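You operate a simulated robot arm through the tools that you are given. There is no shell and no other tool. Be economical: measure what you need, move in short steps, check, and stop when the job is done.

You are at the controls of a simulated two-armed robot. One attempt, no reset.

JOB
Press the two key three times. Push the desk bottom drawer shut. Press the orange button three times. Put the book labelled "SCI" from the right book rack in the floor of the spare bin. Take the brush on the workbench top and put it away on the cupboard top. Put one of the weights from the workbench top on the top of the desk. Fetch the eraser and set it in the floor of the spare bin. Pull the desk middle drawer open. The order is free.
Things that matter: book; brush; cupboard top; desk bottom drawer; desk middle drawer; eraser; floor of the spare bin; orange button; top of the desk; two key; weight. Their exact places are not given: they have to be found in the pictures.

It is judged by the outcome, as a careful person would: the job done as asked, and still so three seconds after it is handed in. It fails if anything else is knocked over, pushed out of place, dropped, spilled or broken.

ROBOT AND FRAMES
Two 7-joint arms with two-finger grippers on one trunk, on a base that drives. Base frame: it is fixed to the floor where the robot stands at the start and does not move with it; the origin is under the middle of the robot, x ahead of it, y to its left, z up. Readings come in mm, rad, newtons and seconds.
The left shoulder is at the start at [78, 151, 988], the right one opposite. With the tool pointing down near the work surface each hand reaches from about 320 to 800 mm from the robot's upright axis, wherever it stands, measured 20 degrees to its own side. Places, roughly: book [750, -2500, 1000]; brush (7x4x6 cm) [700, -2800, 900]; cupboard top (57x20 cm) [-8380, -1020, 880]; desk bottom drawer [600, 0, 200]; desk middle drawer [800, 0, 400]; eraser (3x6x3 cm) [-6000, -4600, 800]; floor of the spare bin [-3100, -3900, 600]; orange button [600, -1000, 800]; top of the desk [900, -700, 800]; two key [700, 200, 800]; weight [500, -4000, 1000]. Payload 2.54 kg a hand.
The tool frame of a hand sits at the grasp point between the pads (the TCP): z along the fingers, y along the line on which they close. The tips reach 30 mm beyond it. The gripper opens to 116 mm. The gripper's body begins 95 mm behind the TCP.
Orientation is told as [roll, pitch, yaw] about the base's x, y, z axes, in that order, counted from this pose: with the fingers straight down and closing along the base's y, the tool's x points along the base's -x, its y along +y and its z along -z.

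CONTROLS
- The arms move only by the tool arm_command. It takes "left_plan", "right_plan" or both (then of equal length, played together; a hand with none holds still); each is a list of rows, each a list of 7 numbers: the shift along the base's x, y, z in mm, then the turn, a rotation vector about the base's x, y, z in rad, then the finger opening in mm, from 0 to 116. In form: [[x, y, z, rx, ry, rz, claw], ...]. A call has 1 to 12 rows; each row shifts and turns the commanded pose from where the row before left it. A row lasts 0.2 s, in which the tool goes at most 50 mm and 0.15 rad; a call with a longer step from one row to the next is refused whole, and so is a gripper value outside its range. Where a pose cannot be reached the arm comes as near as it can. A force on the tool above 40 N (or 10 N above the force at the start of the call, whichever is more), or a blocked arm, ends the call early, and 0.2 s more pass. The fingers move at their own pace (about 72 mm/s each) and stop on an object; they squeeze with about 32 N. The grip force told is the motor's: it shows also when the fingers shut on nothing. Time passes only in rows, and 0.2 s behind the last, so rows that do not move let the fingers close. It gives the time, the measured TCP pose, the force on the tool (base axes), the opening and the grip force at its end, in the units of the frame above (readings bear some noise), with the torque about the TCP (base axes, N m) and any sound that the robot's microphone picked up.
- Cameras (640 x 400 px; columns grow to the right, rows downward): "scene" is now at [170, -9.2, 1115]; the picture's right is [-0.22, -0.98, 0.00], its down [-0.54, 0.12, -0.83] and it looks along [0.81, -0.18, -0.55] (base axes); focal length 214 px, centre (320, 200). "left" rides on the left gripper at [69, 15, -122] in its tool frame; the picture's right is [-0.21, 0.98, 0.00], its down [-0.83, -0.18, -0.53] and it looks along [-0.52, -0.11, 0.85] (tool axes); focal length 251 px, centre (320, 200). "right" rides on the right gripper at [69, -15, -122] in its tool frame; the picture's right is [0.21, 0.98, 0.00], its down [-0.83, 0.18, -0.53] and it looks along [-0.52, 0.11, 0.85] (tool axes); focal length 251 px, centre (320, 200).
- capture(camera): a new picture of that camera. It takes no simulated time.
- move_column(by): slides the trunk up (or, below 0, down) by that many mm; the arms and the scene camera ride with it, the base frame stays. It gives what a move gives, with no picture.
- roll_base(legs): drives the robot by 1 to 6 legs, each [ahead, left, turn to the left] in mm, mm and rad, along the robot's own axes; the way and the turn of a leg run together, so that a leg with both is an arc; at most 1500 mm and 3.142 rad a leg. The arms and the cameras ride along, it lands a little off, and it stops where it bumps. It gives what a move gives.
- head_to(pan, tilt): turns the head with the scene camera to pan (to the left, within 1.396 rad either way) and tilt (down, from -0.506 to 1.204), counted from straight ahead of the robot. It gives what a move gives.
- locate(camera, pixels): there is no depth. For up to 12 entries [column, row, z] of the newest picture of that camera ("zoom" is the newest enlarged one), the place [x, y] in the base frame at which the ray of that pixel passes the height z, good to about 2 mm, but the place of the scene camera against the robot may be out by one fixed shift of up to 25 mm in any direction. It takes no simulated time.
- zoom(camera, box): a new picture of the part [left, top, right, bottom] of that camera's present view, enlarged. It takes no simulated time.
- close_job(): hands the job in; it is judged then, once.

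Keep the steps short. Do not move on a guess: measure, check each grasp and each placing, and mend mistakes. In all there are 124 turns and 144 pictures (those below and enlarged ones count). Leave the grippers open and the arms clear of the work at the hand-in unless told otherwise, and finish with a single line.

The tools are called after ">>>" as name(argument=value, ...) on one line, values as JSON. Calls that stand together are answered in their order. arm_command: Moves the arms, as the interface text tells. Its arguments: {"type":"object","properties":{"left_plan":{"type":"array","items":{"type":"array","items":{"type":"number"}}},"right_plan":{"type":"array","items":{"type":"array","items":{"type":"number"}}}},"required":[]} The other tools are called the same way: move_column (by) slides the trunk up or down; roll_base (legs) drives the base; head_to (pan, tilt) turns the head that bears the scene camera; capture (camera) takes a picture; locate (camera, pixels) gives the place at which the rays of pixels pass given heights; zoom (camera, box) takes an enlarged picture of a part of a camera's view; close_job () hands the job in.

At the start:

```text
time: 0.0
left_eef_pos: [474.1, 87.6, 1146.4]
left_tcp_rot: [0.0, 0.001, 0.0]
left_wrist_force: [0.0, 0.1, -0.2]
left_wrist_torque: [0.01, -0.01, 0.0]
left_opening: 115.8
left_grasp_force: 0.1
right_eef_pos: [405.2, -309.5, 1025.5]
right_tcp_rot: [0.004, 0.0, 0.002]
right_wrist_force: [-0.2, 0.4, 0.2]
right_wrist_torque: [0.01, -0.02, 0.02]
right_opening: 115.7
right_grasp_force: 0.1
trunk travel left (down, up): [-225.0, 64.0]
robot x, y, heading: [-0.9, -2.3, -0.001]
head pan, tilt: [-0.218, 0.585]
```

scene: 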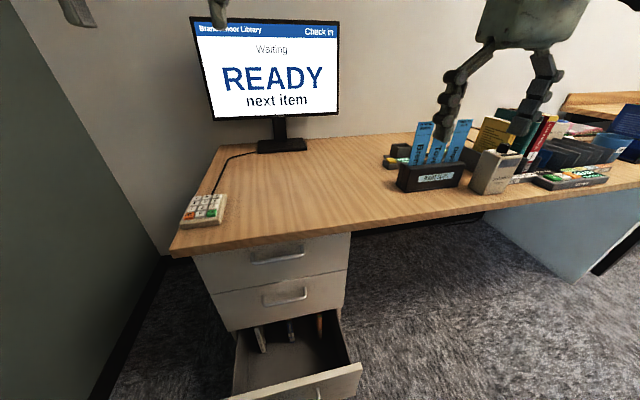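
right: 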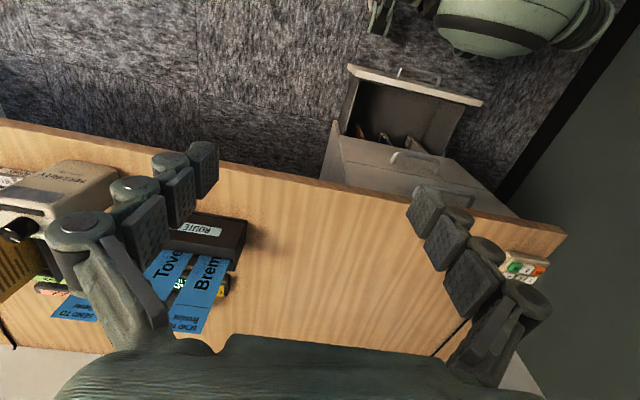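
left: 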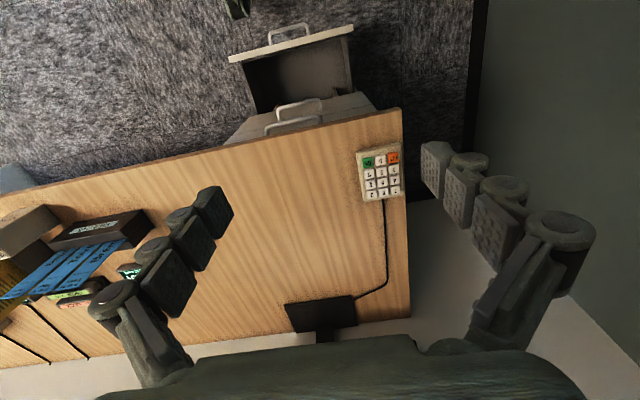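

I see the keypad at about (380,170) in the left picture. I'll enlarge it, and the desk area in the scene view.

>>> zoom(camera="left", box=[340, 130, 420, 210])

>>> zoom(camera="scene", box=[380, 80, 640, 240])

>>> zoom(camera="scene", box=[150, 180, 390, 400])

```text
5.00 times, centred on (380, 170) of left
```

zoom: 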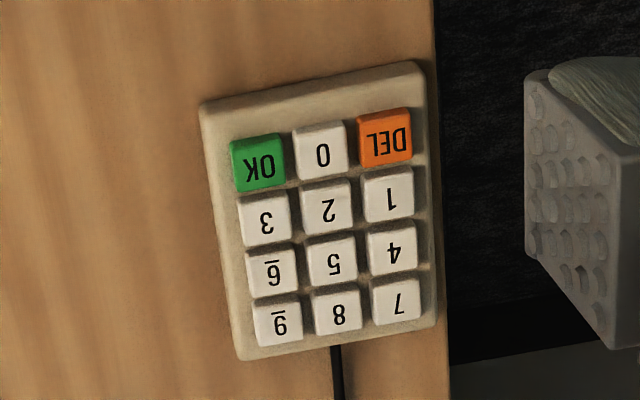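

```text
2.46 times, centred on (510, 160) of scene
```

zoom: 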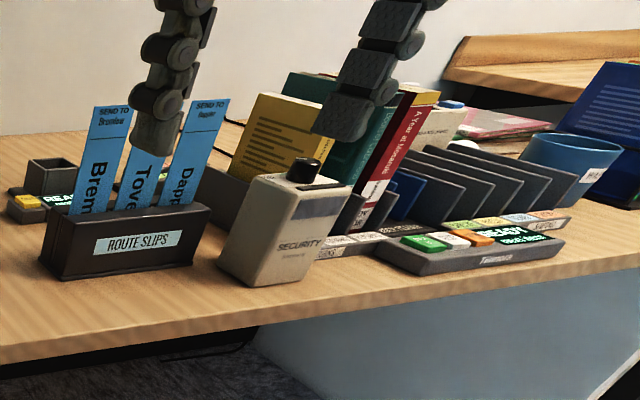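

```text
1.82 times, centred on (270, 290) of scene
```

zoom: 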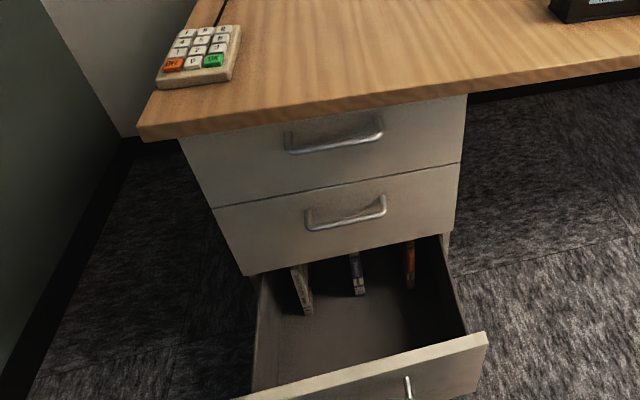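

Key 2 is at (327,210) in the enlarged left view. I'll get its ray at several heights, then compare with another view after a short move.

>>> locate(camera="left", pixels=[[381, 172, 700], [381, 172, 750], [381, 172, 800], [411, 310, 750]])

>>> locate(camera="scene", pixels=[[203, 211, 700], [203, 211, 750], [203, 211, 800], [571, 177, 750], [571, 177, 800], [316, 394, 250], [284, 294, 400], [284, 294, 450], [277, 257, 600], [359, 364, 300], [170, 253, 750]])

```text
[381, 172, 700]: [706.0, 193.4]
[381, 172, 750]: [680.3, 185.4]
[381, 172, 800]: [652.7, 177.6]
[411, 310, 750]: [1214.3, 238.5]
```

```text
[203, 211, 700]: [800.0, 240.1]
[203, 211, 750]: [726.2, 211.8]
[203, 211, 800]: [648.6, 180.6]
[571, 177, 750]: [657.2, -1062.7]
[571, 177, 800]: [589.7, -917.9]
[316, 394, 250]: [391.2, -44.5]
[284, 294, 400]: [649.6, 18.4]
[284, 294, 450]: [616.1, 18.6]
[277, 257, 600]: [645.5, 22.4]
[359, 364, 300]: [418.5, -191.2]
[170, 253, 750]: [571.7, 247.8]
```

The two rays cross near z≈790. I'll bring the left hand closer over the keypad with the fingers closing, and look again.

>>> arm_command(left_plan=[[30, 18, -40, 0, 0, 0, 60], [30, 18, -40, 0, 0, 0, 0], [30, 18, -40, 0, 0, 0, 0], [30, 18, -40, 0, 0, 0, 0], [30, 18, -40, 0, 0, 0, 0], [20, 0, 0, 0, 0, 0, 0], [0, 0, 0, 0, 0, 0, 0]])

>>> capture(camera="left")

```text
refused: row 1 steps farther than a row can; nothing moved
```

```text
137 pictures are left
```

left: 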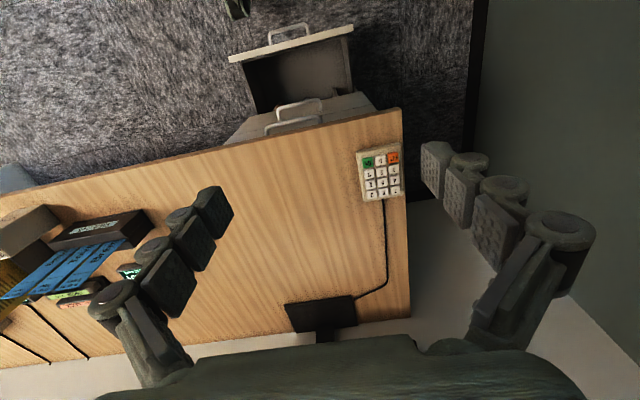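

The step was slightly too long; I'll repeat it with shorter steps.

>>> arm_command(left_plan=[[26, 16, -36, 0, 0, 0, 60], [26, 16, -36, 0, 0, 0, 0], [26, 16, -36, 0, 0, 0, 0], [26, 16, -36, 0, 0, 0, 0], [26, 16, -36, 0, 0, 0, 0], [26, 10, -20, 0, 0, 0, 0], [26, 2, 0, 0, 0, 0, 0], [0, 0, 0, 0, 0, 0, 0]])

>>> capture(camera="left")

```text
time: 1.8
left_eef_pos: [655.7, 177.1, 945.1]
left_tcp_rot: [0.001, 0.001, -0.001]
left_wrist_force: [0.6, -0.8, -0.1]
left_wrist_torque: [0.0, 0.0, -0.02]
left_opening: 0.0
left_grasp_force: 28.5
right_eef_pos: [406.6, -308.9, 1023.2]
right_tcp_rot: [0.003, -0.001, 0.001]
right_wrist_force: [0.8, 0.6, -0.2]
right_wrist_torque: [0.0, 0.01, -0.02]
right_opening: 116.1
right_grasp_force: 0.0
trunk travel left (down, up): [-225.0, 64.0]
robot x, y, heading: [1.8, -1.0, 0.003]
head pan, tilt: [-0.218, 0.585]
```

```text
136 pictures are left
```

left: 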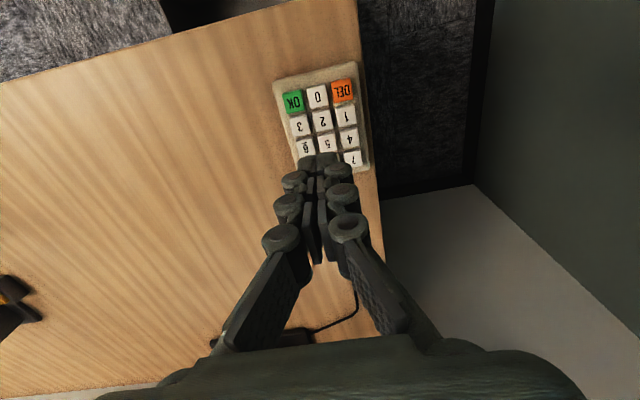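

Key 2 is now at (323,121).

>>> locate(camera="left", pixels=[[323, 121, 700], [323, 121, 750], [323, 121, 770], [323, 121, 800], [347, 117, 770], [298, 127, 770], [318, 97, 770], [327, 143, 770]])

>>> zoom(camera="left", box=[260, 60, 390, 200])

```text
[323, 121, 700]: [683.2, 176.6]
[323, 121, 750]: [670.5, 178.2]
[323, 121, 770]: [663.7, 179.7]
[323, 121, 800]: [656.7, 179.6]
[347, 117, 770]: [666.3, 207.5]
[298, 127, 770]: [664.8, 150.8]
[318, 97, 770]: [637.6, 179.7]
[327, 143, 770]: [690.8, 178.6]
```

```text
2.86 times, centred on (325, 130) of left
```

zoom: 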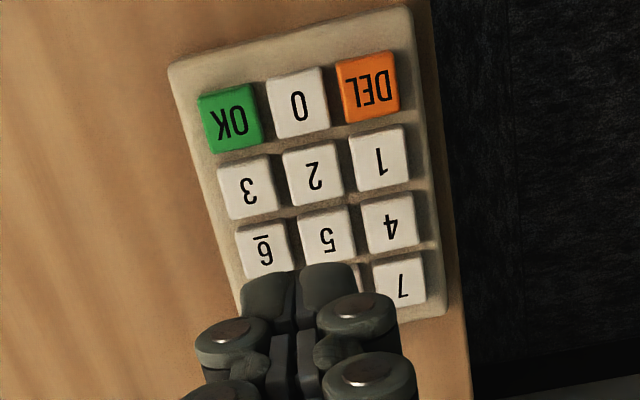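

Rays cross at about z≈785, (660, 179.5). I'll move over it and descend to a hover with the tips ~15 mm above.

>>> arm_command(left_plan=[[4, 2.5, -40, 0, 0, 0, 0], [0, 0, -40, 0, 0, 0, 0], [0, 0, -30, 0, 0, 0, 0], [0, 0, 0, 0, 0, 0, 0]])

>>> capture(camera="left")

>>> zoom(camera="scene", box=[130, 130, 290, 250])

```text
time: 2.8
left_eef_pos: [658.5, 181.0, 832.2]
left_tcp_rot: [0.0, -0.001, 0.0]
left_wrist_force: [-0.4, 0.4, -0.8]
left_wrist_torque: [0.01, 0.0, -0.01]
left_opening: 0.1
left_grasp_force: 28.8
right_eef_pos: [404.6, -309.8, 1024.6]
right_tcp_rot: [0.004, 0.0, 0.002]
right_wrist_force: [1.0, -0.4, 0.0]
right_wrist_torque: [-0.01, -0.02, 0.0]
right_opening: 116.1
right_grasp_force: 0.0
trunk travel left (down, up): [-225.0, 64.0]
robot x, y, heading: [-4.2, -1.7, -0.003]
head pan, tilt: [-0.218, 0.585]
```

```text
134 pictures are left
```

left: 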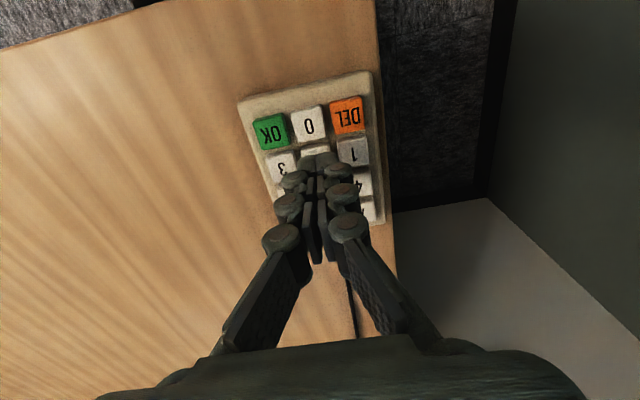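

```text
3.33 times, centred on (210, 190) of scene
```

zoom: 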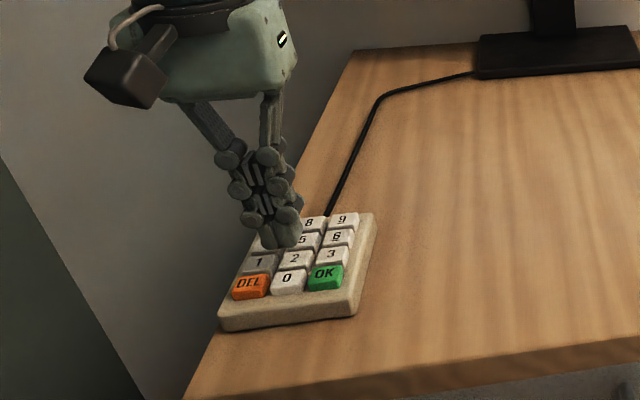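

Check: key 2 should be centred at about (317,157), midway between 1 and 3.

>>> locate(camera="left", pixels=[[317, 157, 785], [309, 126, 785], [353, 150, 785], [281, 165, 785], [317, 157, 775], [317, 157, 765]])

```text
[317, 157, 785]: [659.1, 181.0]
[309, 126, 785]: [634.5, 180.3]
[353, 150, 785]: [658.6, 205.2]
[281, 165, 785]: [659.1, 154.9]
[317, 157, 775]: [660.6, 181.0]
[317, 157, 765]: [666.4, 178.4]
```

Aligned on (659,181). I'll descend in small steps to find contact.

>>> arm_command(left_plan=[[0, 0, -6, 0, 0, 0, 0], [0, 0, -3, 0, 0, 0, 0], [0, 0, -3, 0, 0, 0, 0], [0, 0, -2, 0, 0, 0, 0], [0, 0, -2, 0, 0, 0, 0]])

```text
time: 4.0
left_eef_pos: [659.2, 181.4, 818.9]
left_tcp_rot: [0.0, -0.001, 0.001]
left_wrist_force: [0.8, 0.0, 0.6]
left_wrist_torque: [0.0, -0.03, -0.02]
left_opening: 0.1
left_grasp_force: 28.5
right_eef_pos: [405.6, -309.8, 1024.5]
right_tcp_rot: [0.005, -0.001, 0.0]
right_wrist_force: [0.4, -0.4, 0.2]
right_wrist_torque: [-0.02, 0.0, 0.02]
right_opening: 115.8
right_grasp_force: 0.0
trunk travel left (down, up): [-225.0, 64.0]
robot x, y, heading: [-1.2, -0.3, -0.0]
head pan, tilt: [-0.218, 0.585]
```

>>> arm_command(left_plan=[[0, 0, -2, 0, 0, 0, 0], [0, 0, -2, 0, 0, 0, 0], [0, 0, -2, 0, 0, 0, 0]])

>>> zoom(camera="scene", box=[130, 130, 290, 250])

```text
time: 4.8
left_eef_pos: [659.6, 182.1, 813.5]
left_tcp_rot: [0.001, 0.001, 0.0]
left_wrist_force: [0.3, 1.0, 1.1]
left_wrist_torque: [0.04, -0.04, 0.03]
left_opening: 5.9
left_grasp_force: 29.0
right_eef_pos: [405.3, -309.9, 1025.0]
right_tcp_rot: [0.004, -0.001, 0.001]
right_wrist_force: [0.0, 0.1, 0.5]
right_wrist_torque: [0.01, 0.02, 0.0]
right_opening: 115.8
right_grasp_force: 0.0
trunk travel left (down, up): [-225.0, 64.0]
robot x, y, heading: [-0.4, 0.7, 0.001]
head pan, tilt: [-0.218, 0.585]
```

```text
3.33 times, centred on (210, 190) of scene
```

zoom: 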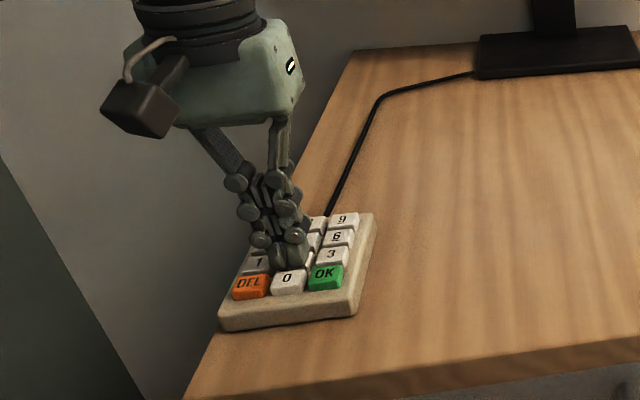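

Contact at tip z≈784. Pressing on slowly, listening for a click.

>>> arm_command(left_plan=[[0, 0, -2, 0, 0, 0, 0], [0, 0, -2, 0, 0, 0, 0], [0, 0, 0, 0, 0, 0, 0]])

>>> zoom(camera="scene", box=[180, 170, 240, 240])

```text
time: 5.6
left_eef_pos: [659.4, 181.7, 810.2]
left_tcp_rot: [-0.001, -0.003, -0.001]
left_wrist_force: [-0.9, -1.2, 4.4]
left_wrist_torque: [-0.05, 0.03, 0.05]
left_opening: 5.7
left_grasp_force: 28.6
right_eef_pos: [405.3, -309.6, 1024.7]
right_tcp_rot: [0.005, 0.0, 0.001]
right_wrist_force: [0.4, -0.2, -0.1]
right_wrist_torque: [0.01, -0.02, 0.05]
right_opening: 115.7
right_grasp_force: 0.2
trunk travel left (down, up): [-225.0, 64.0]
robot x, y, heading: [0.3, 2.0, -0.004]
head pan, tilt: [-0.218, 0.585]
heard: click
```

```text
5.71 times, centred on (210, 205) of scene
```

zoom: 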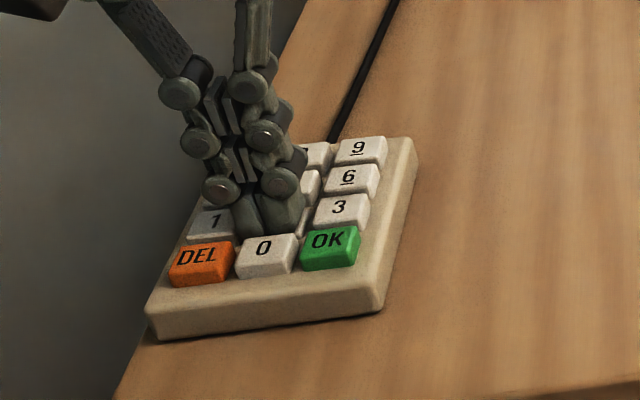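

Click heard: press 1. Now lift 10 mm and press again.

>>> arm_command(left_plan=[[0, 0, 10, 0, 0, 0, 0], [0, 0, 0, 0, 0, 0, 0], [0, 0, -5, 0, 0, 0, 0], [0, 0, -3, 0, 0, 0, 0], [0, 0, -2, 0, 0, 0, 0], [0, 0, 0, 0, 0, 0, 0]])

```text
time: 7.0
left_eef_pos: [660.6, 180.9, 810.0]
left_tcp_rot: [-0.001, -0.003, -0.001]
left_wrist_force: [2.3, -0.1, 4.2]
left_wrist_torque: [-0.01, -0.03, 0.0]
left_opening: 6.1
left_grasp_force: 28.8
right_eef_pos: [405.1, -310.1, 1024.2]
right_tcp_rot: [0.003, 0.001, 0.001]
right_wrist_force: [0.5, 0.1, 0.5]
right_wrist_torque: [0.02, -0.01, -0.02]
right_opening: 115.8
right_grasp_force: 0.1
trunk travel left (down, up): [-225.0, 64.0]
robot x, y, heading: [2.0, 0.3, 0.001]
head pan, tilt: [-0.218, 0.585]
heard: click
```

Second click. Third press, then up clear.

>>> arm_command(left_plan=[[0, 0, 10, 0, 0, 0, 0], [0, 0, 0, 0, 0, 0, 0], [0, 0, -5, 0, 0, 0, 0], [0, 0, -3, 0, 0, 0, 0], [0, 0, -2, 0, 0, 0, 0], [0, 0, 0, 0, 0, 0, 0], [0, 0, 10, 0, 0, 0, 0], [0, 0, 40, 0, 0, 0, 0], [0, 0, 45, 0, 0, 0, 0], [0, 0, 45, 0, 0, 0, 0]])

>>> zoom(camera="scene", box=[130, 10, 350, 250])

```text
time: 9.2
left_eef_pos: [661.4, 183.4, 951.1]
left_tcp_rot: [0.001, -0.001, -0.001]
left_wrist_force: [0.4, 0.3, -0.5]
left_wrist_torque: [0.01, -0.04, 0.02]
left_opening: 0.1
left_grasp_force: 28.6
right_eef_pos: [404.6, -309.8, 1024.3]
right_tcp_rot: [0.003, 0.0, 0.002]
right_wrist_force: [-0.5, -0.4, -0.1]
right_wrist_torque: [-0.02, -0.02, -0.02]
right_opening: 116.0
right_grasp_force: 0.0
trunk travel left (down, up): [-225.0, 64.0]
robot x, y, heading: [-0.1, 0.8, -0.002]
head pan, tilt: [-0.218, 0.585]
heard: click
```

```text
1.67 times, centred on (240, 130) of scene
```

zoom: 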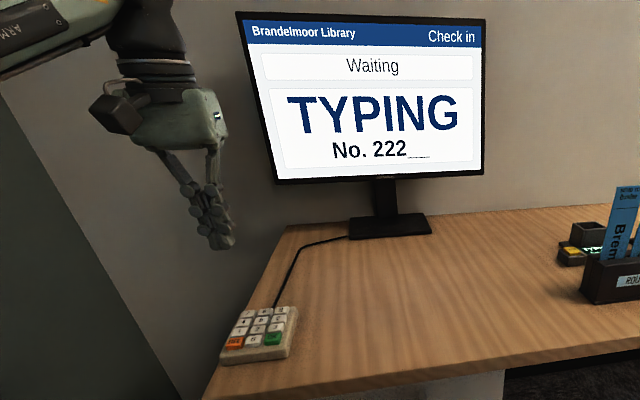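

Screen shows 222: the key job is done. Next the drawers: I'll retract the left hand and turn the head down to look at them.

>>> arm_command(left_plan=[[-45, 0, 15, 0, 0, 0, 0], [-45, 0, 15, 0, 0, 0, 0], [-45, 0, 15, 0, 0, 0, 0], [-45, 0, 15, 0, 0, 0, 0]])

>>> head_to(pan=0.0, tilt=0.95)

>>> capture(camera="scene")

```text
time: 10.2
left_eef_pos: [477.8, 181.3, 1007.9]
left_tcp_rot: [-0.001, 0.0, 0.0]
left_wrist_force: [-0.4, -0.1, -0.2]
left_wrist_torque: [-0.01, -0.02, -0.02]
left_opening: 0.0
left_grasp_force: 28.4
right_eef_pos: [405.6, -310.7, 1025.0]
right_tcp_rot: [0.004, -0.001, 0.002]
right_wrist_force: [0.5, -0.2, -0.1]
right_wrist_torque: [0.04, -0.05, 0.01]
right_opening: 115.9
right_grasp_force: 0.2
trunk travel left (down, up): [-225.0, 64.0]
robot x, y, heading: [0.3, 1.1, -0.006]
head pan, tilt: [-0.218, 0.585]
```

```text
time: 11.0
left_eef_pos: [478.5, 182.9, 1007.6]
left_tcp_rot: [0.001, 0.0, 0.0]
left_wrist_force: [-0.2, 0.1, -0.5]
left_wrist_torque: [0.02, -0.03, -0.02]
left_opening: 0.1
left_grasp_force: 28.4
right_eef_pos: [404.9, -309.2, 1024.8]
right_tcp_rot: [0.003, -0.001, 0.002]
right_wrist_force: [-0.5, -0.1, -0.5]
right_wrist_torque: [0.03, 0.01, 0.01]
right_opening: 115.8
right_grasp_force: 0.1
trunk travel left (down, up): [-225.0, 64.0]
robot x, y, heading: [0.9, 0.8, 0.004]
head pan, tilt: [0.0, 0.949]
```

```text
129 pictures are left
```

scene: 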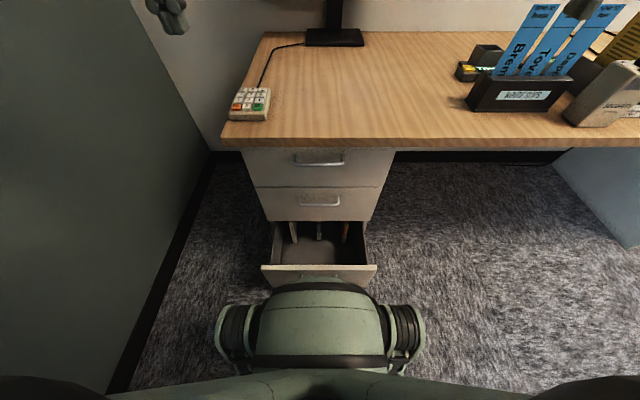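

>>> zoom(camera="scene", box=[210, 70, 410, 200])

>>> zoom(camera="scene", box=[220, 140, 420, 300])

```text
3.08 times, centred on (310, 135) of scene
```

zoom: 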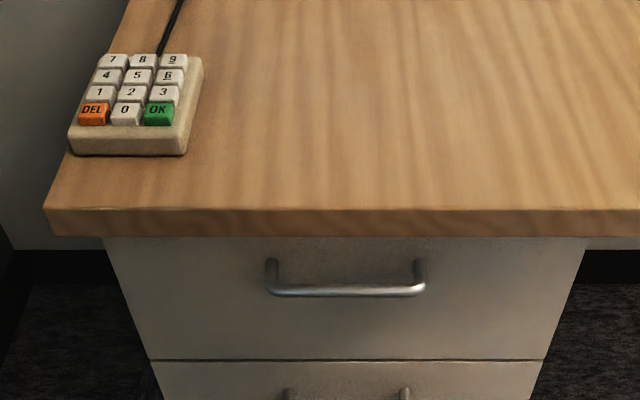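

```text
2.50 times, centred on (320, 220) of scene
```

zoom: 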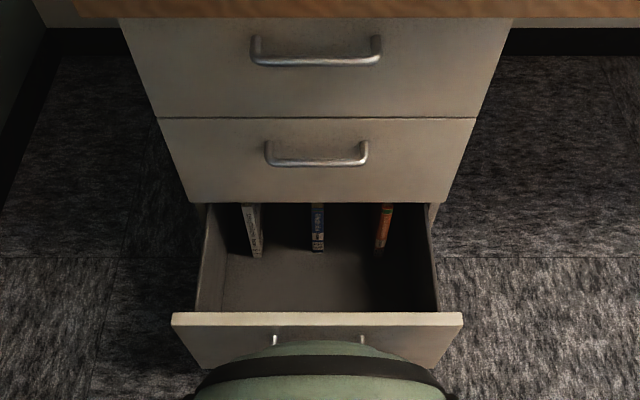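

>>> locate(camera="scene", pixels=[[248.3, 99.9, 785], [319.2, 204.8, 400], [319.2, 204.8, 450], [319.2, 204.8, 500], [261, 267, 250], [261, 267, 300], [377, 267, 250], [377, 267, 300], [267, 221, 350], [371, 221, 350], [255, 187, 500], [383, 187, 500]])

>>> locate(camera="scene", pixels=[[221, 144, 760], [408, 144, 760], [319, 165, 600], [370, 285, 100], [370, 285, 50]])

```text
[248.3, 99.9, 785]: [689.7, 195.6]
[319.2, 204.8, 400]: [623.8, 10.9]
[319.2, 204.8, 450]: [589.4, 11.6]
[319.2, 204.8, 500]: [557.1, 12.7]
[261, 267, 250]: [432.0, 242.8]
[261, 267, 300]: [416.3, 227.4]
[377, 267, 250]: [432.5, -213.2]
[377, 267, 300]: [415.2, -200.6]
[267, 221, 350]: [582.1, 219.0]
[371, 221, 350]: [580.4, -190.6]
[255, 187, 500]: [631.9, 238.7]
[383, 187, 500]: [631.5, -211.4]
```

```text
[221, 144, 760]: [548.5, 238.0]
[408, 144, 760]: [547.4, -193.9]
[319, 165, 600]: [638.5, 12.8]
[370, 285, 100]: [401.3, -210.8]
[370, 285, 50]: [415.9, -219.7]
```

Scene calibration is off ~30 mm at the key; I'll rely on the wrist camera. I back up 120 mm and lower the trunk so the right hand can reach the drawers.

>>> roll_base(legs=[[-120, 0, 0]])

>>> move_column(by=-220)

>>> arm_command(right_plan=[[0, 25, -20, 0, -0.14, 0, 60], [0, 25, -20, 0, -0.14, 0, 0], [0, 25, -20, 0, -0.14, 0, 0], [0, 25, -20, 0, -0.14, 0, 0], [0, 25, -20, 0, -0.14, 0, 0], [0, 25, -20, 0, -0.14, 0, 0], [0, 25, -20, 0, -0.14, 0, 0], [0, 25, 0, 0, 0, 0, 0]])

>>> capture(camera="right")

>>> capture(camera="scene")

```text
time: 12.3
left_eef_pos: [359.7, 181.8, 1007.6]
left_tcp_rot: [0.0, 0.0, 0.0]
left_wrist_force: [1.3, -0.8, -0.2]
left_wrist_torque: [0.02, -0.03, -0.01]
left_opening: 0.0
left_grasp_force: 28.1
right_eef_pos: [284.7, -310.5, 1024.9]
right_tcp_rot: [0.003, -0.001, 0.001]
right_wrist_force: [-0.2, 0.3, 0.3]
right_wrist_torque: [-0.01, -0.02, 0.02]
right_opening: 115.8
right_grasp_force: 0.0
trunk travel left (down, up): [-225.0, 64.0]
robot x, y, heading: [-116.9, 1.3, -0.003]
head pan, tilt: [0.0, 0.949]
```

```text
time: 14.6
left_eef_pos: [359.3, 182.6, 787.9]
left_tcp_rot: [-0.001, 0.0, 0.002]
left_wrist_force: [-0.3, 0.5, -0.9]
left_wrist_torque: [0.02, 0.02, 0.0]
left_opening: 0.0
left_grasp_force: 28.7
right_eef_pos: [284.6, -309.3, 804.6]
right_tcp_rot: [0.003, 0.0, 0.003]
right_wrist_force: [-0.9, 0.6, -0.1]
right_wrist_torque: [-0.01, 0.0, 0.0]
right_opening: 115.8
right_grasp_force: 0.0
trunk travel left (down, up): [-5.0, 284.0]
robot x, y, heading: [-121.2, -2.1, -0.0]
head pan, tilt: [0.0, 0.949]
```

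```text
time: 16.4
left_eef_pos: [359.1, 182.7, 786.4]
left_tcp_rot: [-0.001, 0.0, -0.001]
left_wrist_force: [-0.5, 0.3, -0.2]
left_wrist_torque: [0.02, -0.02, -0.02]
left_opening: 0.0
left_grasp_force: 28.9
right_eef_pos: [369.3, -82.7, 710.8]
right_tcp_rot: [0.003, -0.982, 0.0]
right_wrist_force: [0.6, 0.9, 0.1]
right_wrist_torque: [-0.01, 0.0, 0.02]
right_opening: 0.0
right_grasp_force: 28.8
right hand out of reach, approached as far as the arm can: row 5, 6, 7
trunk travel left (down, up): [-5.0, 284.0]
robot x, y, heading: [-119.5, 2.7, -0.0]
head pan, tilt: [0.0, 0.949]
```

```text
126 pictures are left
```

right: 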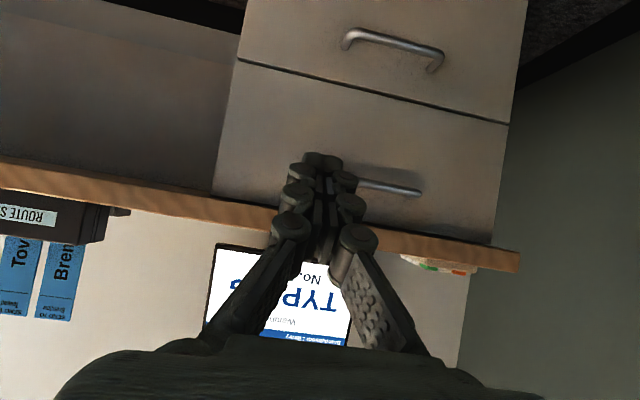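

```text
125 pictures are left
```

scene: 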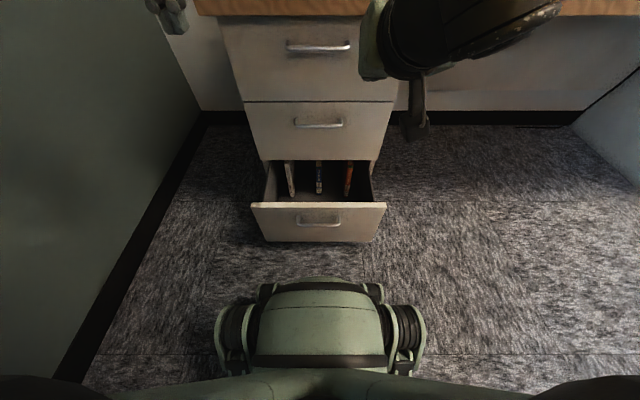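

Now the bottom drawer front is fully visible (handle at (320,222)). Locating it and the middle handle (320,125 in scene; (395,45) in right).

>>> locate(camera="scene", pixels=[[320, 222, 150], [320, 222, 200], [250, 204, 250], [386, 204, 250], [267, 242, 50], [380, 242, 50], [318, 125, 400], [318, 125, 450]])

>>> locate(camera="right", pixels=[[395, 44, 350], [395, 44, 400], [395, 44, 450], [346, 40, 400], [440, 66, 400]])

```text
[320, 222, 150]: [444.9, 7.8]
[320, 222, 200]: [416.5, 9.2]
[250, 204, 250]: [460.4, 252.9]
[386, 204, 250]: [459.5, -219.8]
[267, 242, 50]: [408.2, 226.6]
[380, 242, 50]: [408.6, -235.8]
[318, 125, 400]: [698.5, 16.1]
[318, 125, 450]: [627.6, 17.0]
```

```text
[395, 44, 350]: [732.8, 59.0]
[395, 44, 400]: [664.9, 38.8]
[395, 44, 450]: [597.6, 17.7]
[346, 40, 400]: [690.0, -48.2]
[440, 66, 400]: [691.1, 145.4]
```

Triangulation puts the bottom-drawer front at about x≈385, z 100–330, and the middle handle around (530, 10, 500). I lower the closed right hand in front of the bottom drawer, above its handle.

>>> arm_command(right_plan=[[-7, 8, -41, 0, 0, 0, 0], [-7, 8, -41, 0, 0, 0, 0], [-7, 8, -41, 0, 0, 0, 0], [-7, 8, -41, 0, 0, 0, 0], [-7, 8, -41, 0, 0, 0, 0], [-7, 8, -41, 0, 0, 0, 0], [-7, 8, -41, 0, 0, 0, 0], [-7, 8, -41, 0, 0, 0, 0], [-4, 8, -41, 0, 0, 0, 0], [0, 8, -37, 0, 0, 0, 0], [0, 0, 0, 0, 0, 0, 0]])

>>> capture(camera="right")

>>> capture(camera="scene")

```text
time: 18.8
left_eef_pos: [359.1, 183.3, 786.9]
left_tcp_rot: [0.0, -0.001, -0.002]
left_wrist_force: [0.1, -0.2, 0.8]
left_wrist_torque: [-0.01, 0.0, 0.0]
left_opening: 0.0
left_grasp_force: 28.9
right_eef_pos: [375.4, -193.2, 474.1]
right_tcp_rot: [0.002, -0.979, 0.003]
right_wrist_force: [0.9, 0.3, 0.6]
right_wrist_torque: [0.03, -0.03, -0.01]
right_opening: 0.0
right_grasp_force: 28.9
right hand out of reach, approached as far as the arm can: row 2, 3, 4, 5, 6, 7, 8, 9, 10
trunk travel left (down, up): [-5.0, 284.0]
robot x, y, heading: [-121.0, -3.0, 0.001]
head pan, tilt: [0.0, 0.949]
```

```text
124 pictures are left
```

right: 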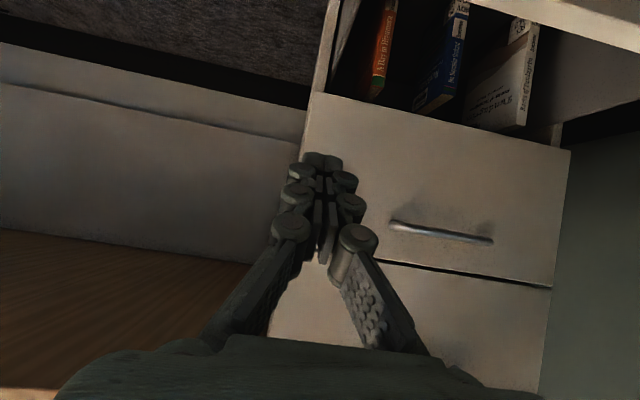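

```text
123 pictures are left
```

scene: 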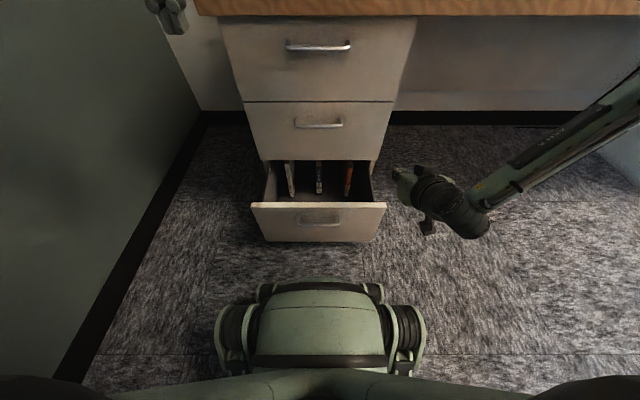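

The right arm can't fold in across the body. I'll lift it, and instead move the robot back and to the right so that the left arm has the drawers straight ahead.

>>> arm_command(right_plan=[[0, -10, 45, 0, 0, 0, 0], [0, -10, 45, 0, 0, 0, 0], [0, -10, 45, 0, 0, 0, 0], [0, -10, 45, 0, 0.1, 0, 0], [-10, -10, 45, 0, 0.15, 0, 0], [-10, -10, 45, 0, 0.15, 0, 0], [-10, -10, 45, 0, 0.15, 0, 0], [-10, 0, 0, 0, 0.15, 0, 0], [-10, 0, 0, 0, 0.15, 0, 60], [0, 0, 0, 0, 0.13, 0, 100]])

>>> roll_base(legs=[[-160, 0, 0], [0, -180, 0]])

>>> arm_command(left_plan=[[0, 0, -40, 0, -0.14, 0, 0], [0, 0, -40, 0, -0.14, 0, 0], [0, 0, -40, 0, -0.14, 0, 0], [0, 0, -40, 0, -0.14, 0, 0], [0, 0, -40, 0, -0.14, 0, 0], [0, 0, -40, 0, -0.14, 0, 0], [0, 0, -40, 0, -0.14, 0, 0], [0, 0, -40, 0, 0, 0, 0], [0, 0, -40, 0, 0, 0, 0]])

>>> capture(camera="left")

>>> capture(camera="scene")

```text
time: 21.0
left_eef_pos: [359.5, 182.3, 787.8]
left_tcp_rot: [0.0, 0.0, 0.002]
left_wrist_force: [0.3, 0.1, -0.1]
left_wrist_torque: [0.0, -0.01, 0.01]
left_opening: 0.0
left_grasp_force: 29.0
right_eef_pos: [355.2, -260.8, 780.3]
right_tcp_rot: [0.004, 0.002, 0.0]
right_wrist_force: [0.2, 0.7, 0.0]
right_wrist_torque: [0.02, -0.02, -0.01]
right_opening: 73.4
right_grasp_force: 0.0
right hand out of reach, approached as far as the arm can: row 2, 3
trunk travel left (down, up): [-5.0, 284.0]
robot x, y, heading: [-116.6, 2.4, -0.0]
head pan, tilt: [0.0, 0.949]
```

```text
time: 24.4
left_eef_pos: [198.6, 5.5, 787.6]
left_tcp_rot: [-0.001, 0.0, 0.006]
left_wrist_force: [0.8, 0.5, -0.6]
left_wrist_torque: [0.01, 0.0, -0.06]
left_opening: 0.0
left_grasp_force: 29.0
right_eef_pos: [196.1, -437.9, 779.6]
right_tcp_rot: [0.003, 0.0, 0.006]
right_wrist_force: [-0.9, -0.1, -0.1]
right_wrist_torque: [0.03, 0.01, -0.02]
right_opening: 99.8
right_grasp_force: 0.0
trunk travel left (down, up): [-5.0, 284.0]
robot x, y, heading: [-278.5, -180.5, 0.003]
head pan, tilt: [0.0, 0.949]
```

```text
time: 26.4
left_eef_pos: [213.2, 4.9, 513.7]
left_tcp_rot: [-0.007, -0.874, 0.008]
left_wrist_force: [0.1, 0.5, 0.9]
left_wrist_torque: [-0.01, 0.0, -0.01]
left_opening: 0.0
left_grasp_force: 29.1
left hand out of reach, approached as far as the arm can: row 6, 7, 8, 9
right_eef_pos: [197.5, -438.9, 779.5]
right_tcp_rot: [0.003, -0.002, 0.006]
right_wrist_force: [0.7, 0.1, 0.0]
right_wrist_torque: [0.01, -0.01, -0.02]
right_opening: 99.8
right_grasp_force: 0.1
trunk travel left (down, up): [-5.0, 284.0]
robot x, y, heading: [-283.3, -182.5, 0.004]
head pan, tilt: [0.0, 0.949]
```

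```text
122 pictures are left
```

left: 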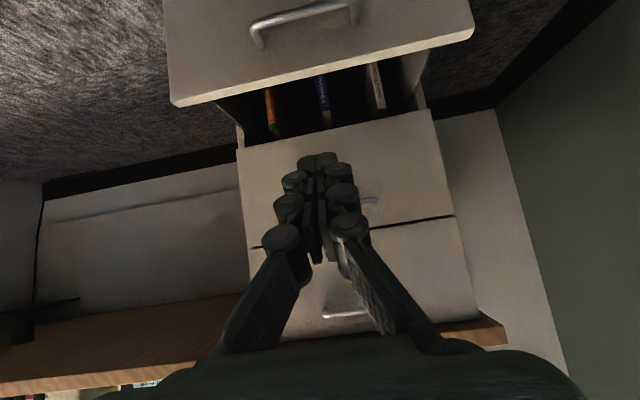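

```text
121 pictures are left
```

scene: 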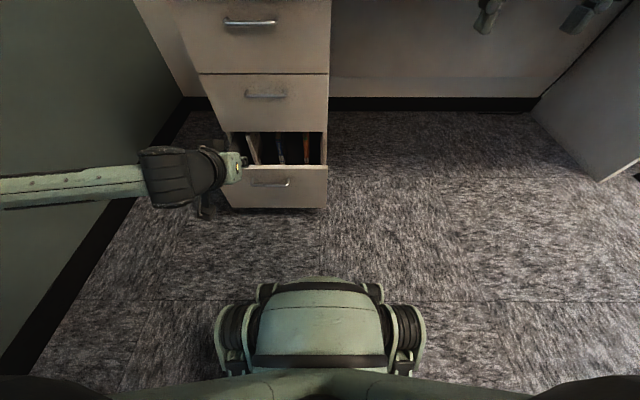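

The hand needs to go forward to get lower. I step it forward and down towards the panel.

>>> arm_command(left_plan=[[30, 0, -20, 0, 0, 0, 0], [30, 0, -20, 0, 0, 0, 0], [20, 0, -30, 0, 0, 0, 0], [0, 0, -40, 0, 0, 0, 0], [0, 0, -40, 0, 0, 0, 0], [0, 0, -30, 0, 0, 0, 0]])

>>> capture(camera="left")

>>> capture(camera="scene")

```text
time: 27.8
left_eef_pos: [292.6, 21.4, 463.2]
left_tcp_rot: [-0.005, -0.87, 0.007]
left_wrist_force: [-0.7, -0.5, 0.6]
left_wrist_torque: [0.01, 0.0, 0.01]
left_opening: 0.0
left_grasp_force: 28.7
left hand out of reach, approached as far as the arm can: row 3, 4, 5, 6
right_eef_pos: [195.4, -437.4, 781.0]
right_tcp_rot: [0.004, 0.0, 0.005]
right_wrist_force: [0.3, 0.2, 0.9]
right_wrist_torque: [0.0, 0.03, -0.03]
right_opening: 99.8
right_grasp_force: 0.0
trunk travel left (down, up): [-5.0, 284.0]
robot x, y, heading: [-279.5, -179.6, 0.004]
head pan, tilt: [0.0, 0.949]
```

```text
120 pictures are left
```

left: 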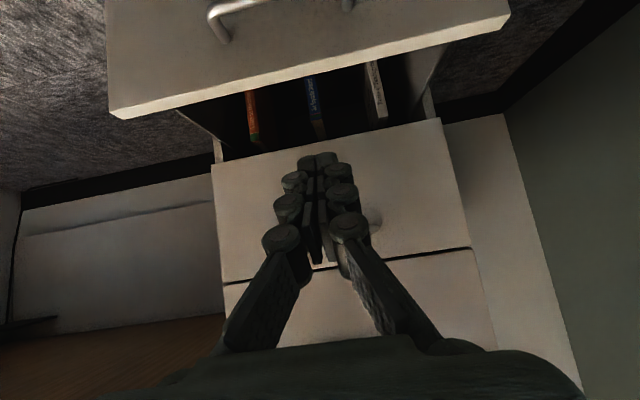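

```text
119 pictures are left
```

scene: 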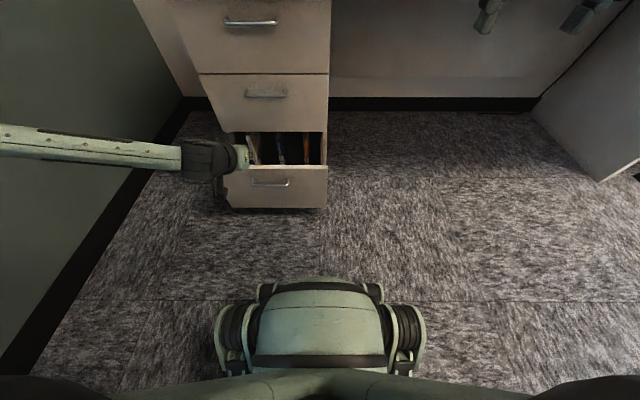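

Low and near is outside the arm's range; extended it should reach. I back up 170 mm more, then stretch the hand forward-down.

>>> roll_base(legs=[[-170, 0, 0]])

>>> arm_command(left_plan=[[35, -2, -15, 0, 0, 0, 0], [35, -2, -15, 0, 0, 0, 0], [35, -2, -15, 0, 0, 0, 0], [20, -2, -20, 0, 0, 0, 0], [15, -2, -30, 0, 0, 0, 0], [15, -2, -30, 0, 0, 0, 0], [15, -2, -30, 0, 0, 0, 0], [0, 0, 0, 0, 0, 0, 0]])

>>> capture(camera="left")

>>> capture(camera="scene")

```text
time: 29.2
left_eef_pos: [123.8, 18.7, 463.1]
left_tcp_rot: [-0.005, -0.871, 0.004]
left_wrist_force: [0.4, -0.3, 0.1]
left_wrist_torque: [-0.01, 0.01, 0.0]
left_opening: 0.2
left_grasp_force: 29.1
right_eef_pos: [24.7, -440.4, 779.1]
right_tcp_rot: [0.004, 0.001, 0.001]
right_wrist_force: [0.2, -0.4, -0.2]
right_wrist_torque: [0.03, 0.01, -0.02]
right_opening: 100.0
right_grasp_force: 0.0
trunk travel left (down, up): [-5.0, 284.0]
robot x, y, heading: [-449.2, -178.6, 0.005]
head pan, tilt: [0.0, 0.949]
```

```text
time: 31.1
left_eef_pos: [301.4, 27.9, 322.1]
left_tcp_rot: [-0.003, -0.865, 0.003]
left_wrist_force: [-0.1, -0.4, 0.6]
left_wrist_torque: [0.0, 0.02, 0.0]
left_opening: 0.0
left_grasp_force: 29.2
left hand out of reach, approached as far as the arm can: row 6, 7
right_eef_pos: [26.0, -440.6, 779.9]
right_tcp_rot: [0.005, 0.001, 0.002]
right_wrist_force: [0.5, 0.9, -0.3]
right_wrist_torque: [0.0, -0.03, 0.0]
right_opening: 99.9
right_grasp_force: 0.0
trunk travel left (down, up): [-5.0, 284.0]
robot x, y, heading: [-450.1, -179.2, -0.003]
head pan, tilt: [0.0, 0.949]
```

```text
118 pictures are left
```

left: 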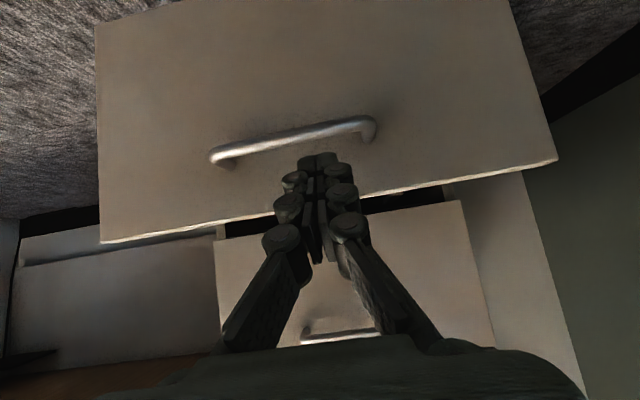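

```text
117 pictures are left
```

scene: 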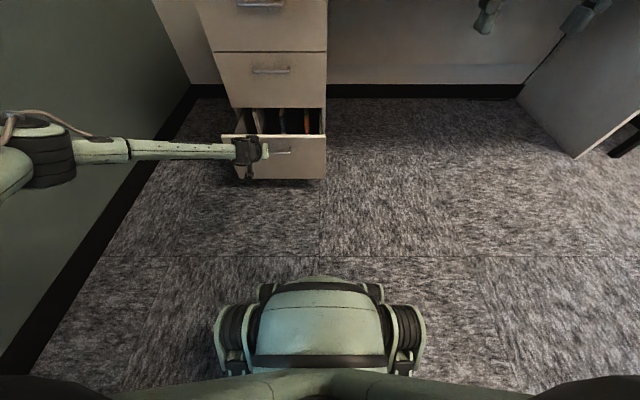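

Tips are in front of the panel just above the handle, roughly centred. I push by driving forward 150 mm and check.

>>> roll_base(legs=[[150, 0, 0]])

>>> capture(camera="scene")

```text
time: 32.4
left_eef_pos: [451.1, 31.4, 322.0]
left_tcp_rot: [-0.003, -0.863, 0.007]
left_wrist_force: [-0.1, 0.5, 0.3]
left_wrist_torque: [0.0, -0.02, 0.01]
left_opening: 0.0
left_grasp_force: 28.1
right_eef_pos: [175.2, -439.6, 780.8]
right_tcp_rot: [0.004, 0.0, 0.005]
right_wrist_force: [0.0, -0.9, 0.1]
right_wrist_torque: [0.05, 0.05, -0.02]
right_opening: 99.9
right_grasp_force: 0.1
trunk travel left (down, up): [-5.0, 284.0]
robot x, y, heading: [-297.2, -179.4, 0.006]
head pan, tilt: [0.0, 0.949]
```

```text
116 pictures are left
```

scene: 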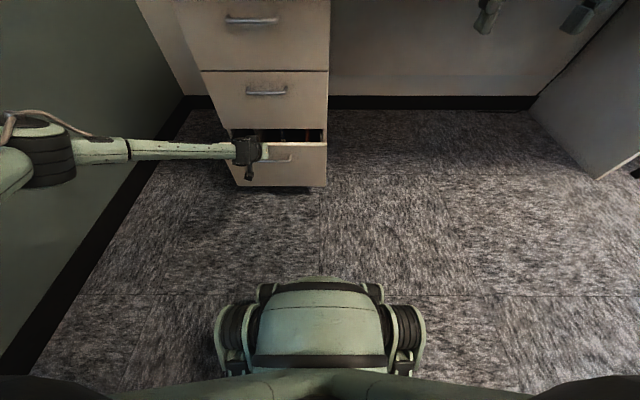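

The drawer is sliding in. Continue 80 mm.

>>> roll_base(legs=[[80, 0, 0]])

>>> zoom(camera="scene", box=[140, 0, 400, 200])

```text
time: 33.5
left_eef_pos: [530.4, 31.0, 322.9]
left_tcp_rot: [-0.003, -0.864, 0.007]
left_wrist_force: [0.3, -0.4, 0.2]
left_wrist_torque: [0.0, -0.01, -0.01]
left_opening: 0.1
left_grasp_force: 28.4
right_eef_pos: [253.9, -438.2, 779.5]
right_tcp_rot: [0.005, 0.0, 0.003]
right_wrist_force: [-0.2, -0.1, -0.2]
right_wrist_torque: [0.02, 0.01, 0.0]
right_opening: 100.0
right_grasp_force: 0.1
trunk travel left (down, up): [-5.0, 284.0]
robot x, y, heading: [-220.6, -178.1, 0.005]
head pan, tilt: [0.0, 0.949]
```

```text
2.00 times, centred on (270, 100) of scene
```

zoom: 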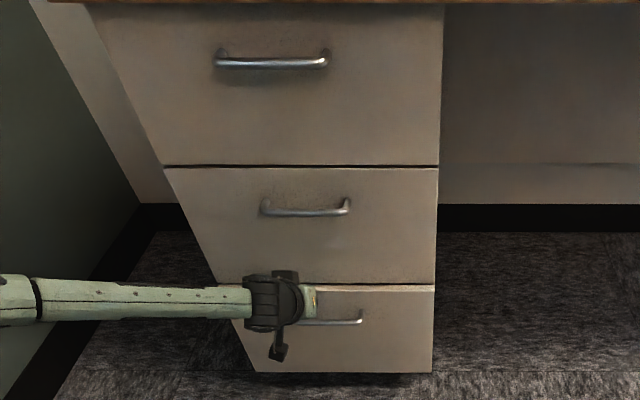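

Nearly shut; a light rim of the panel top is still visible. Drive 12 mm more, then check.

>>> roll_base(legs=[[14, 0, 0]])

>>> zoom(camera="scene", box=[140, 0, 400, 200])

```text
time: 34.2
left_eef_pos: [544.8, 31.6, 322.5]
left_tcp_rot: [-0.004, -0.864, 0.006]
left_wrist_force: [-0.4, -0.6, 0.1]
left_wrist_torque: [-0.02, 0.01, 0.0]
left_opening: 0.1
left_grasp_force: 28.9
right_eef_pos: [269.0, -437.1, 779.8]
right_tcp_rot: [0.003, -0.001, 0.006]
right_wrist_force: [0.4, -0.6, -0.4]
right_wrist_torque: [0.0, -0.01, -0.02]
right_opening: 99.7
right_grasp_force: 0.0
trunk travel left (down, up): [-5.0, 284.0]
robot x, y, heading: [-203.6, -180.5, -0.003]
head pan, tilt: [0.0, 0.949]
```

```text
2.00 times, centred on (270, 100) of scene
```

zoom: 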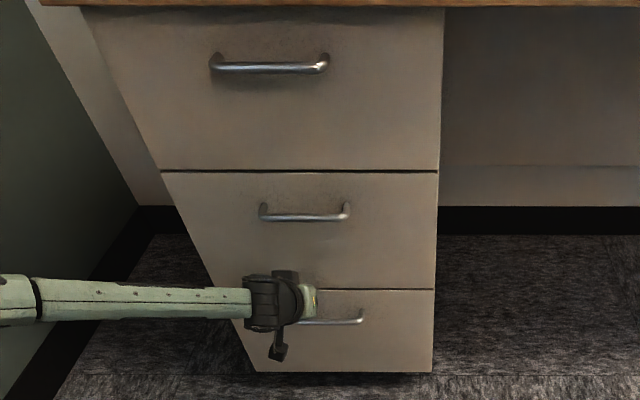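

Looks flush. I'll feel for the stop by a gentle arm push.

>>> arm_command(left_plan=[[4, 0, 0, 0, 0, 0, 0], [4, 0, 0, 0, 0, 0, 0], [0, 0, 0, 0, 0, 0, 0]])

>>> capture(camera="left")

```text
time: 35.0
left_eef_pos: [550.7, 31.1, 322.7]
left_tcp_rot: [-0.005, -0.863, 0.008]
left_wrist_force: [-16.7, 1.2, 5.4]
left_wrist_torque: [0.01, -0.06, 0.02]
left_opening: 6.2
left_grasp_force: 28.6
right_eef_pos: [268.5, -438.8, 780.8]
right_tcp_rot: [0.003, -0.002, 0.006]
right_wrist_force: [0.4, -0.5, 0.3]
right_wrist_torque: [-0.01, -0.01, 0.03]
right_opening: 100.1
right_grasp_force: 0.0
trunk travel left (down, up): [-5.0, 284.0]
robot x, y, heading: [-206.7, -179.9, 0.005]
head pan, tilt: [0.0, 0.949]
```

```text
113 pictures are left
```

left: 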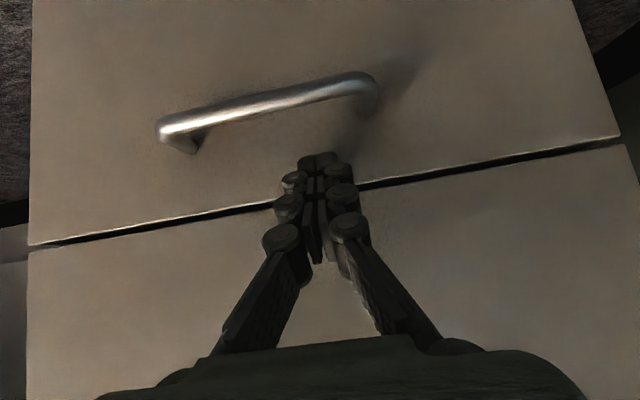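

Drawer is at its stop (−17 N). Now back off and bring the hand level with the middle handle, pointing forward.

>>> roll_base(legs=[[-150, 0, 0]])

>>> arm_command(left_plan=[[-10, 0, 28, 0, -0.1, 0, 30], [-10, 0, 28, 0, -0.1, 0, 60], [0, 0, 28, 0, -0.1, 0, 90], [0, 0, 28, 0, -0.1, 0, 90], [0, 0, 28, 0, -0.1, 0, 90], [0, 0, 28, 0, -0.1, 0, 90], [0, 0, 0, 0, -0.1, 0, 90], [0, 0, 0, 0, 0, 0, 90]])

>>> capture(camera="left")

>>> capture(camera="scene")

```text
time: 36.4
left_eef_pos: [401.5, 32.0, 322.2]
left_tcp_rot: [-0.003, -0.865, 0.007]
left_wrist_force: [0.3, -0.2, 0.4]
left_wrist_torque: [0.03, -0.01, -0.04]
left_opening: 0.0
left_grasp_force: 28.6
right_eef_pos: [119.2, -437.7, 779.9]
right_tcp_rot: [0.003, -0.001, 0.006]
right_wrist_force: [-0.1, -0.4, 0.6]
right_wrist_torque: [0.01, 0.0, -0.02]
right_opening: 100.0
right_grasp_force: 0.1
trunk travel left (down, up): [-5.0, 284.0]
robot x, y, heading: [-358.7, -179.6, 0.01]
head pan, tilt: [0.0, 0.949]
```

```text
time: 38.2
left_eef_pos: [399.5, 32.4, 347.4]
left_tcp_rot: [-0.186, -1.032, 0.054]
left_wrist_force: [0.1, 0.0, 0.0]
left_wrist_torque: [-0.03, -0.03, -0.02]
left_opening: 90.0
left_grasp_force: 0.0
left hand out of reach, approached as far as the arm can: row 1, 2, 3, 4, 5, 6, 7
right_eef_pos: [118.6, -437.0, 780.2]
right_tcp_rot: [0.005, 0.0, 0.008]
right_wrist_force: [0.4, 0.0, -0.5]
right_wrist_torque: [0.01, 0.04, -0.02]
right_opening: 100.0
right_grasp_force: 0.1
trunk travel left (down, up): [-5.0, 284.0]
robot x, y, heading: [-353.3, -178.4, 0.006]
head pan, tilt: [0.0, 0.949]
```

```text
112 pictures are left
```

left: 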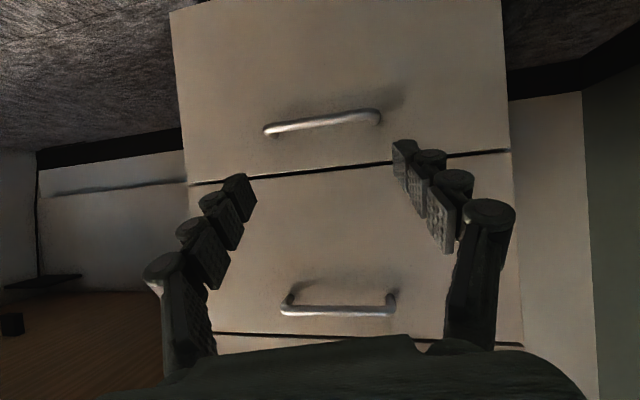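

```text
111 pictures are left
```

scene: 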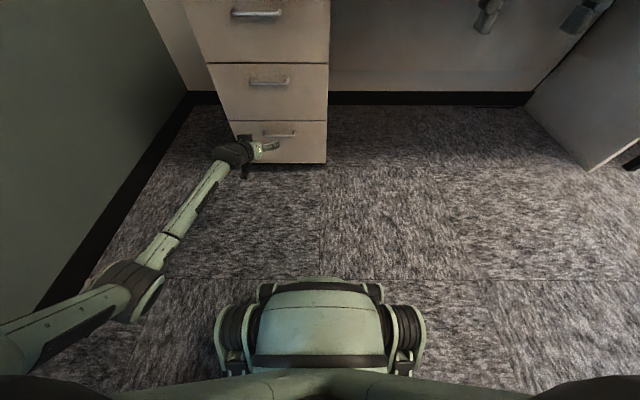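

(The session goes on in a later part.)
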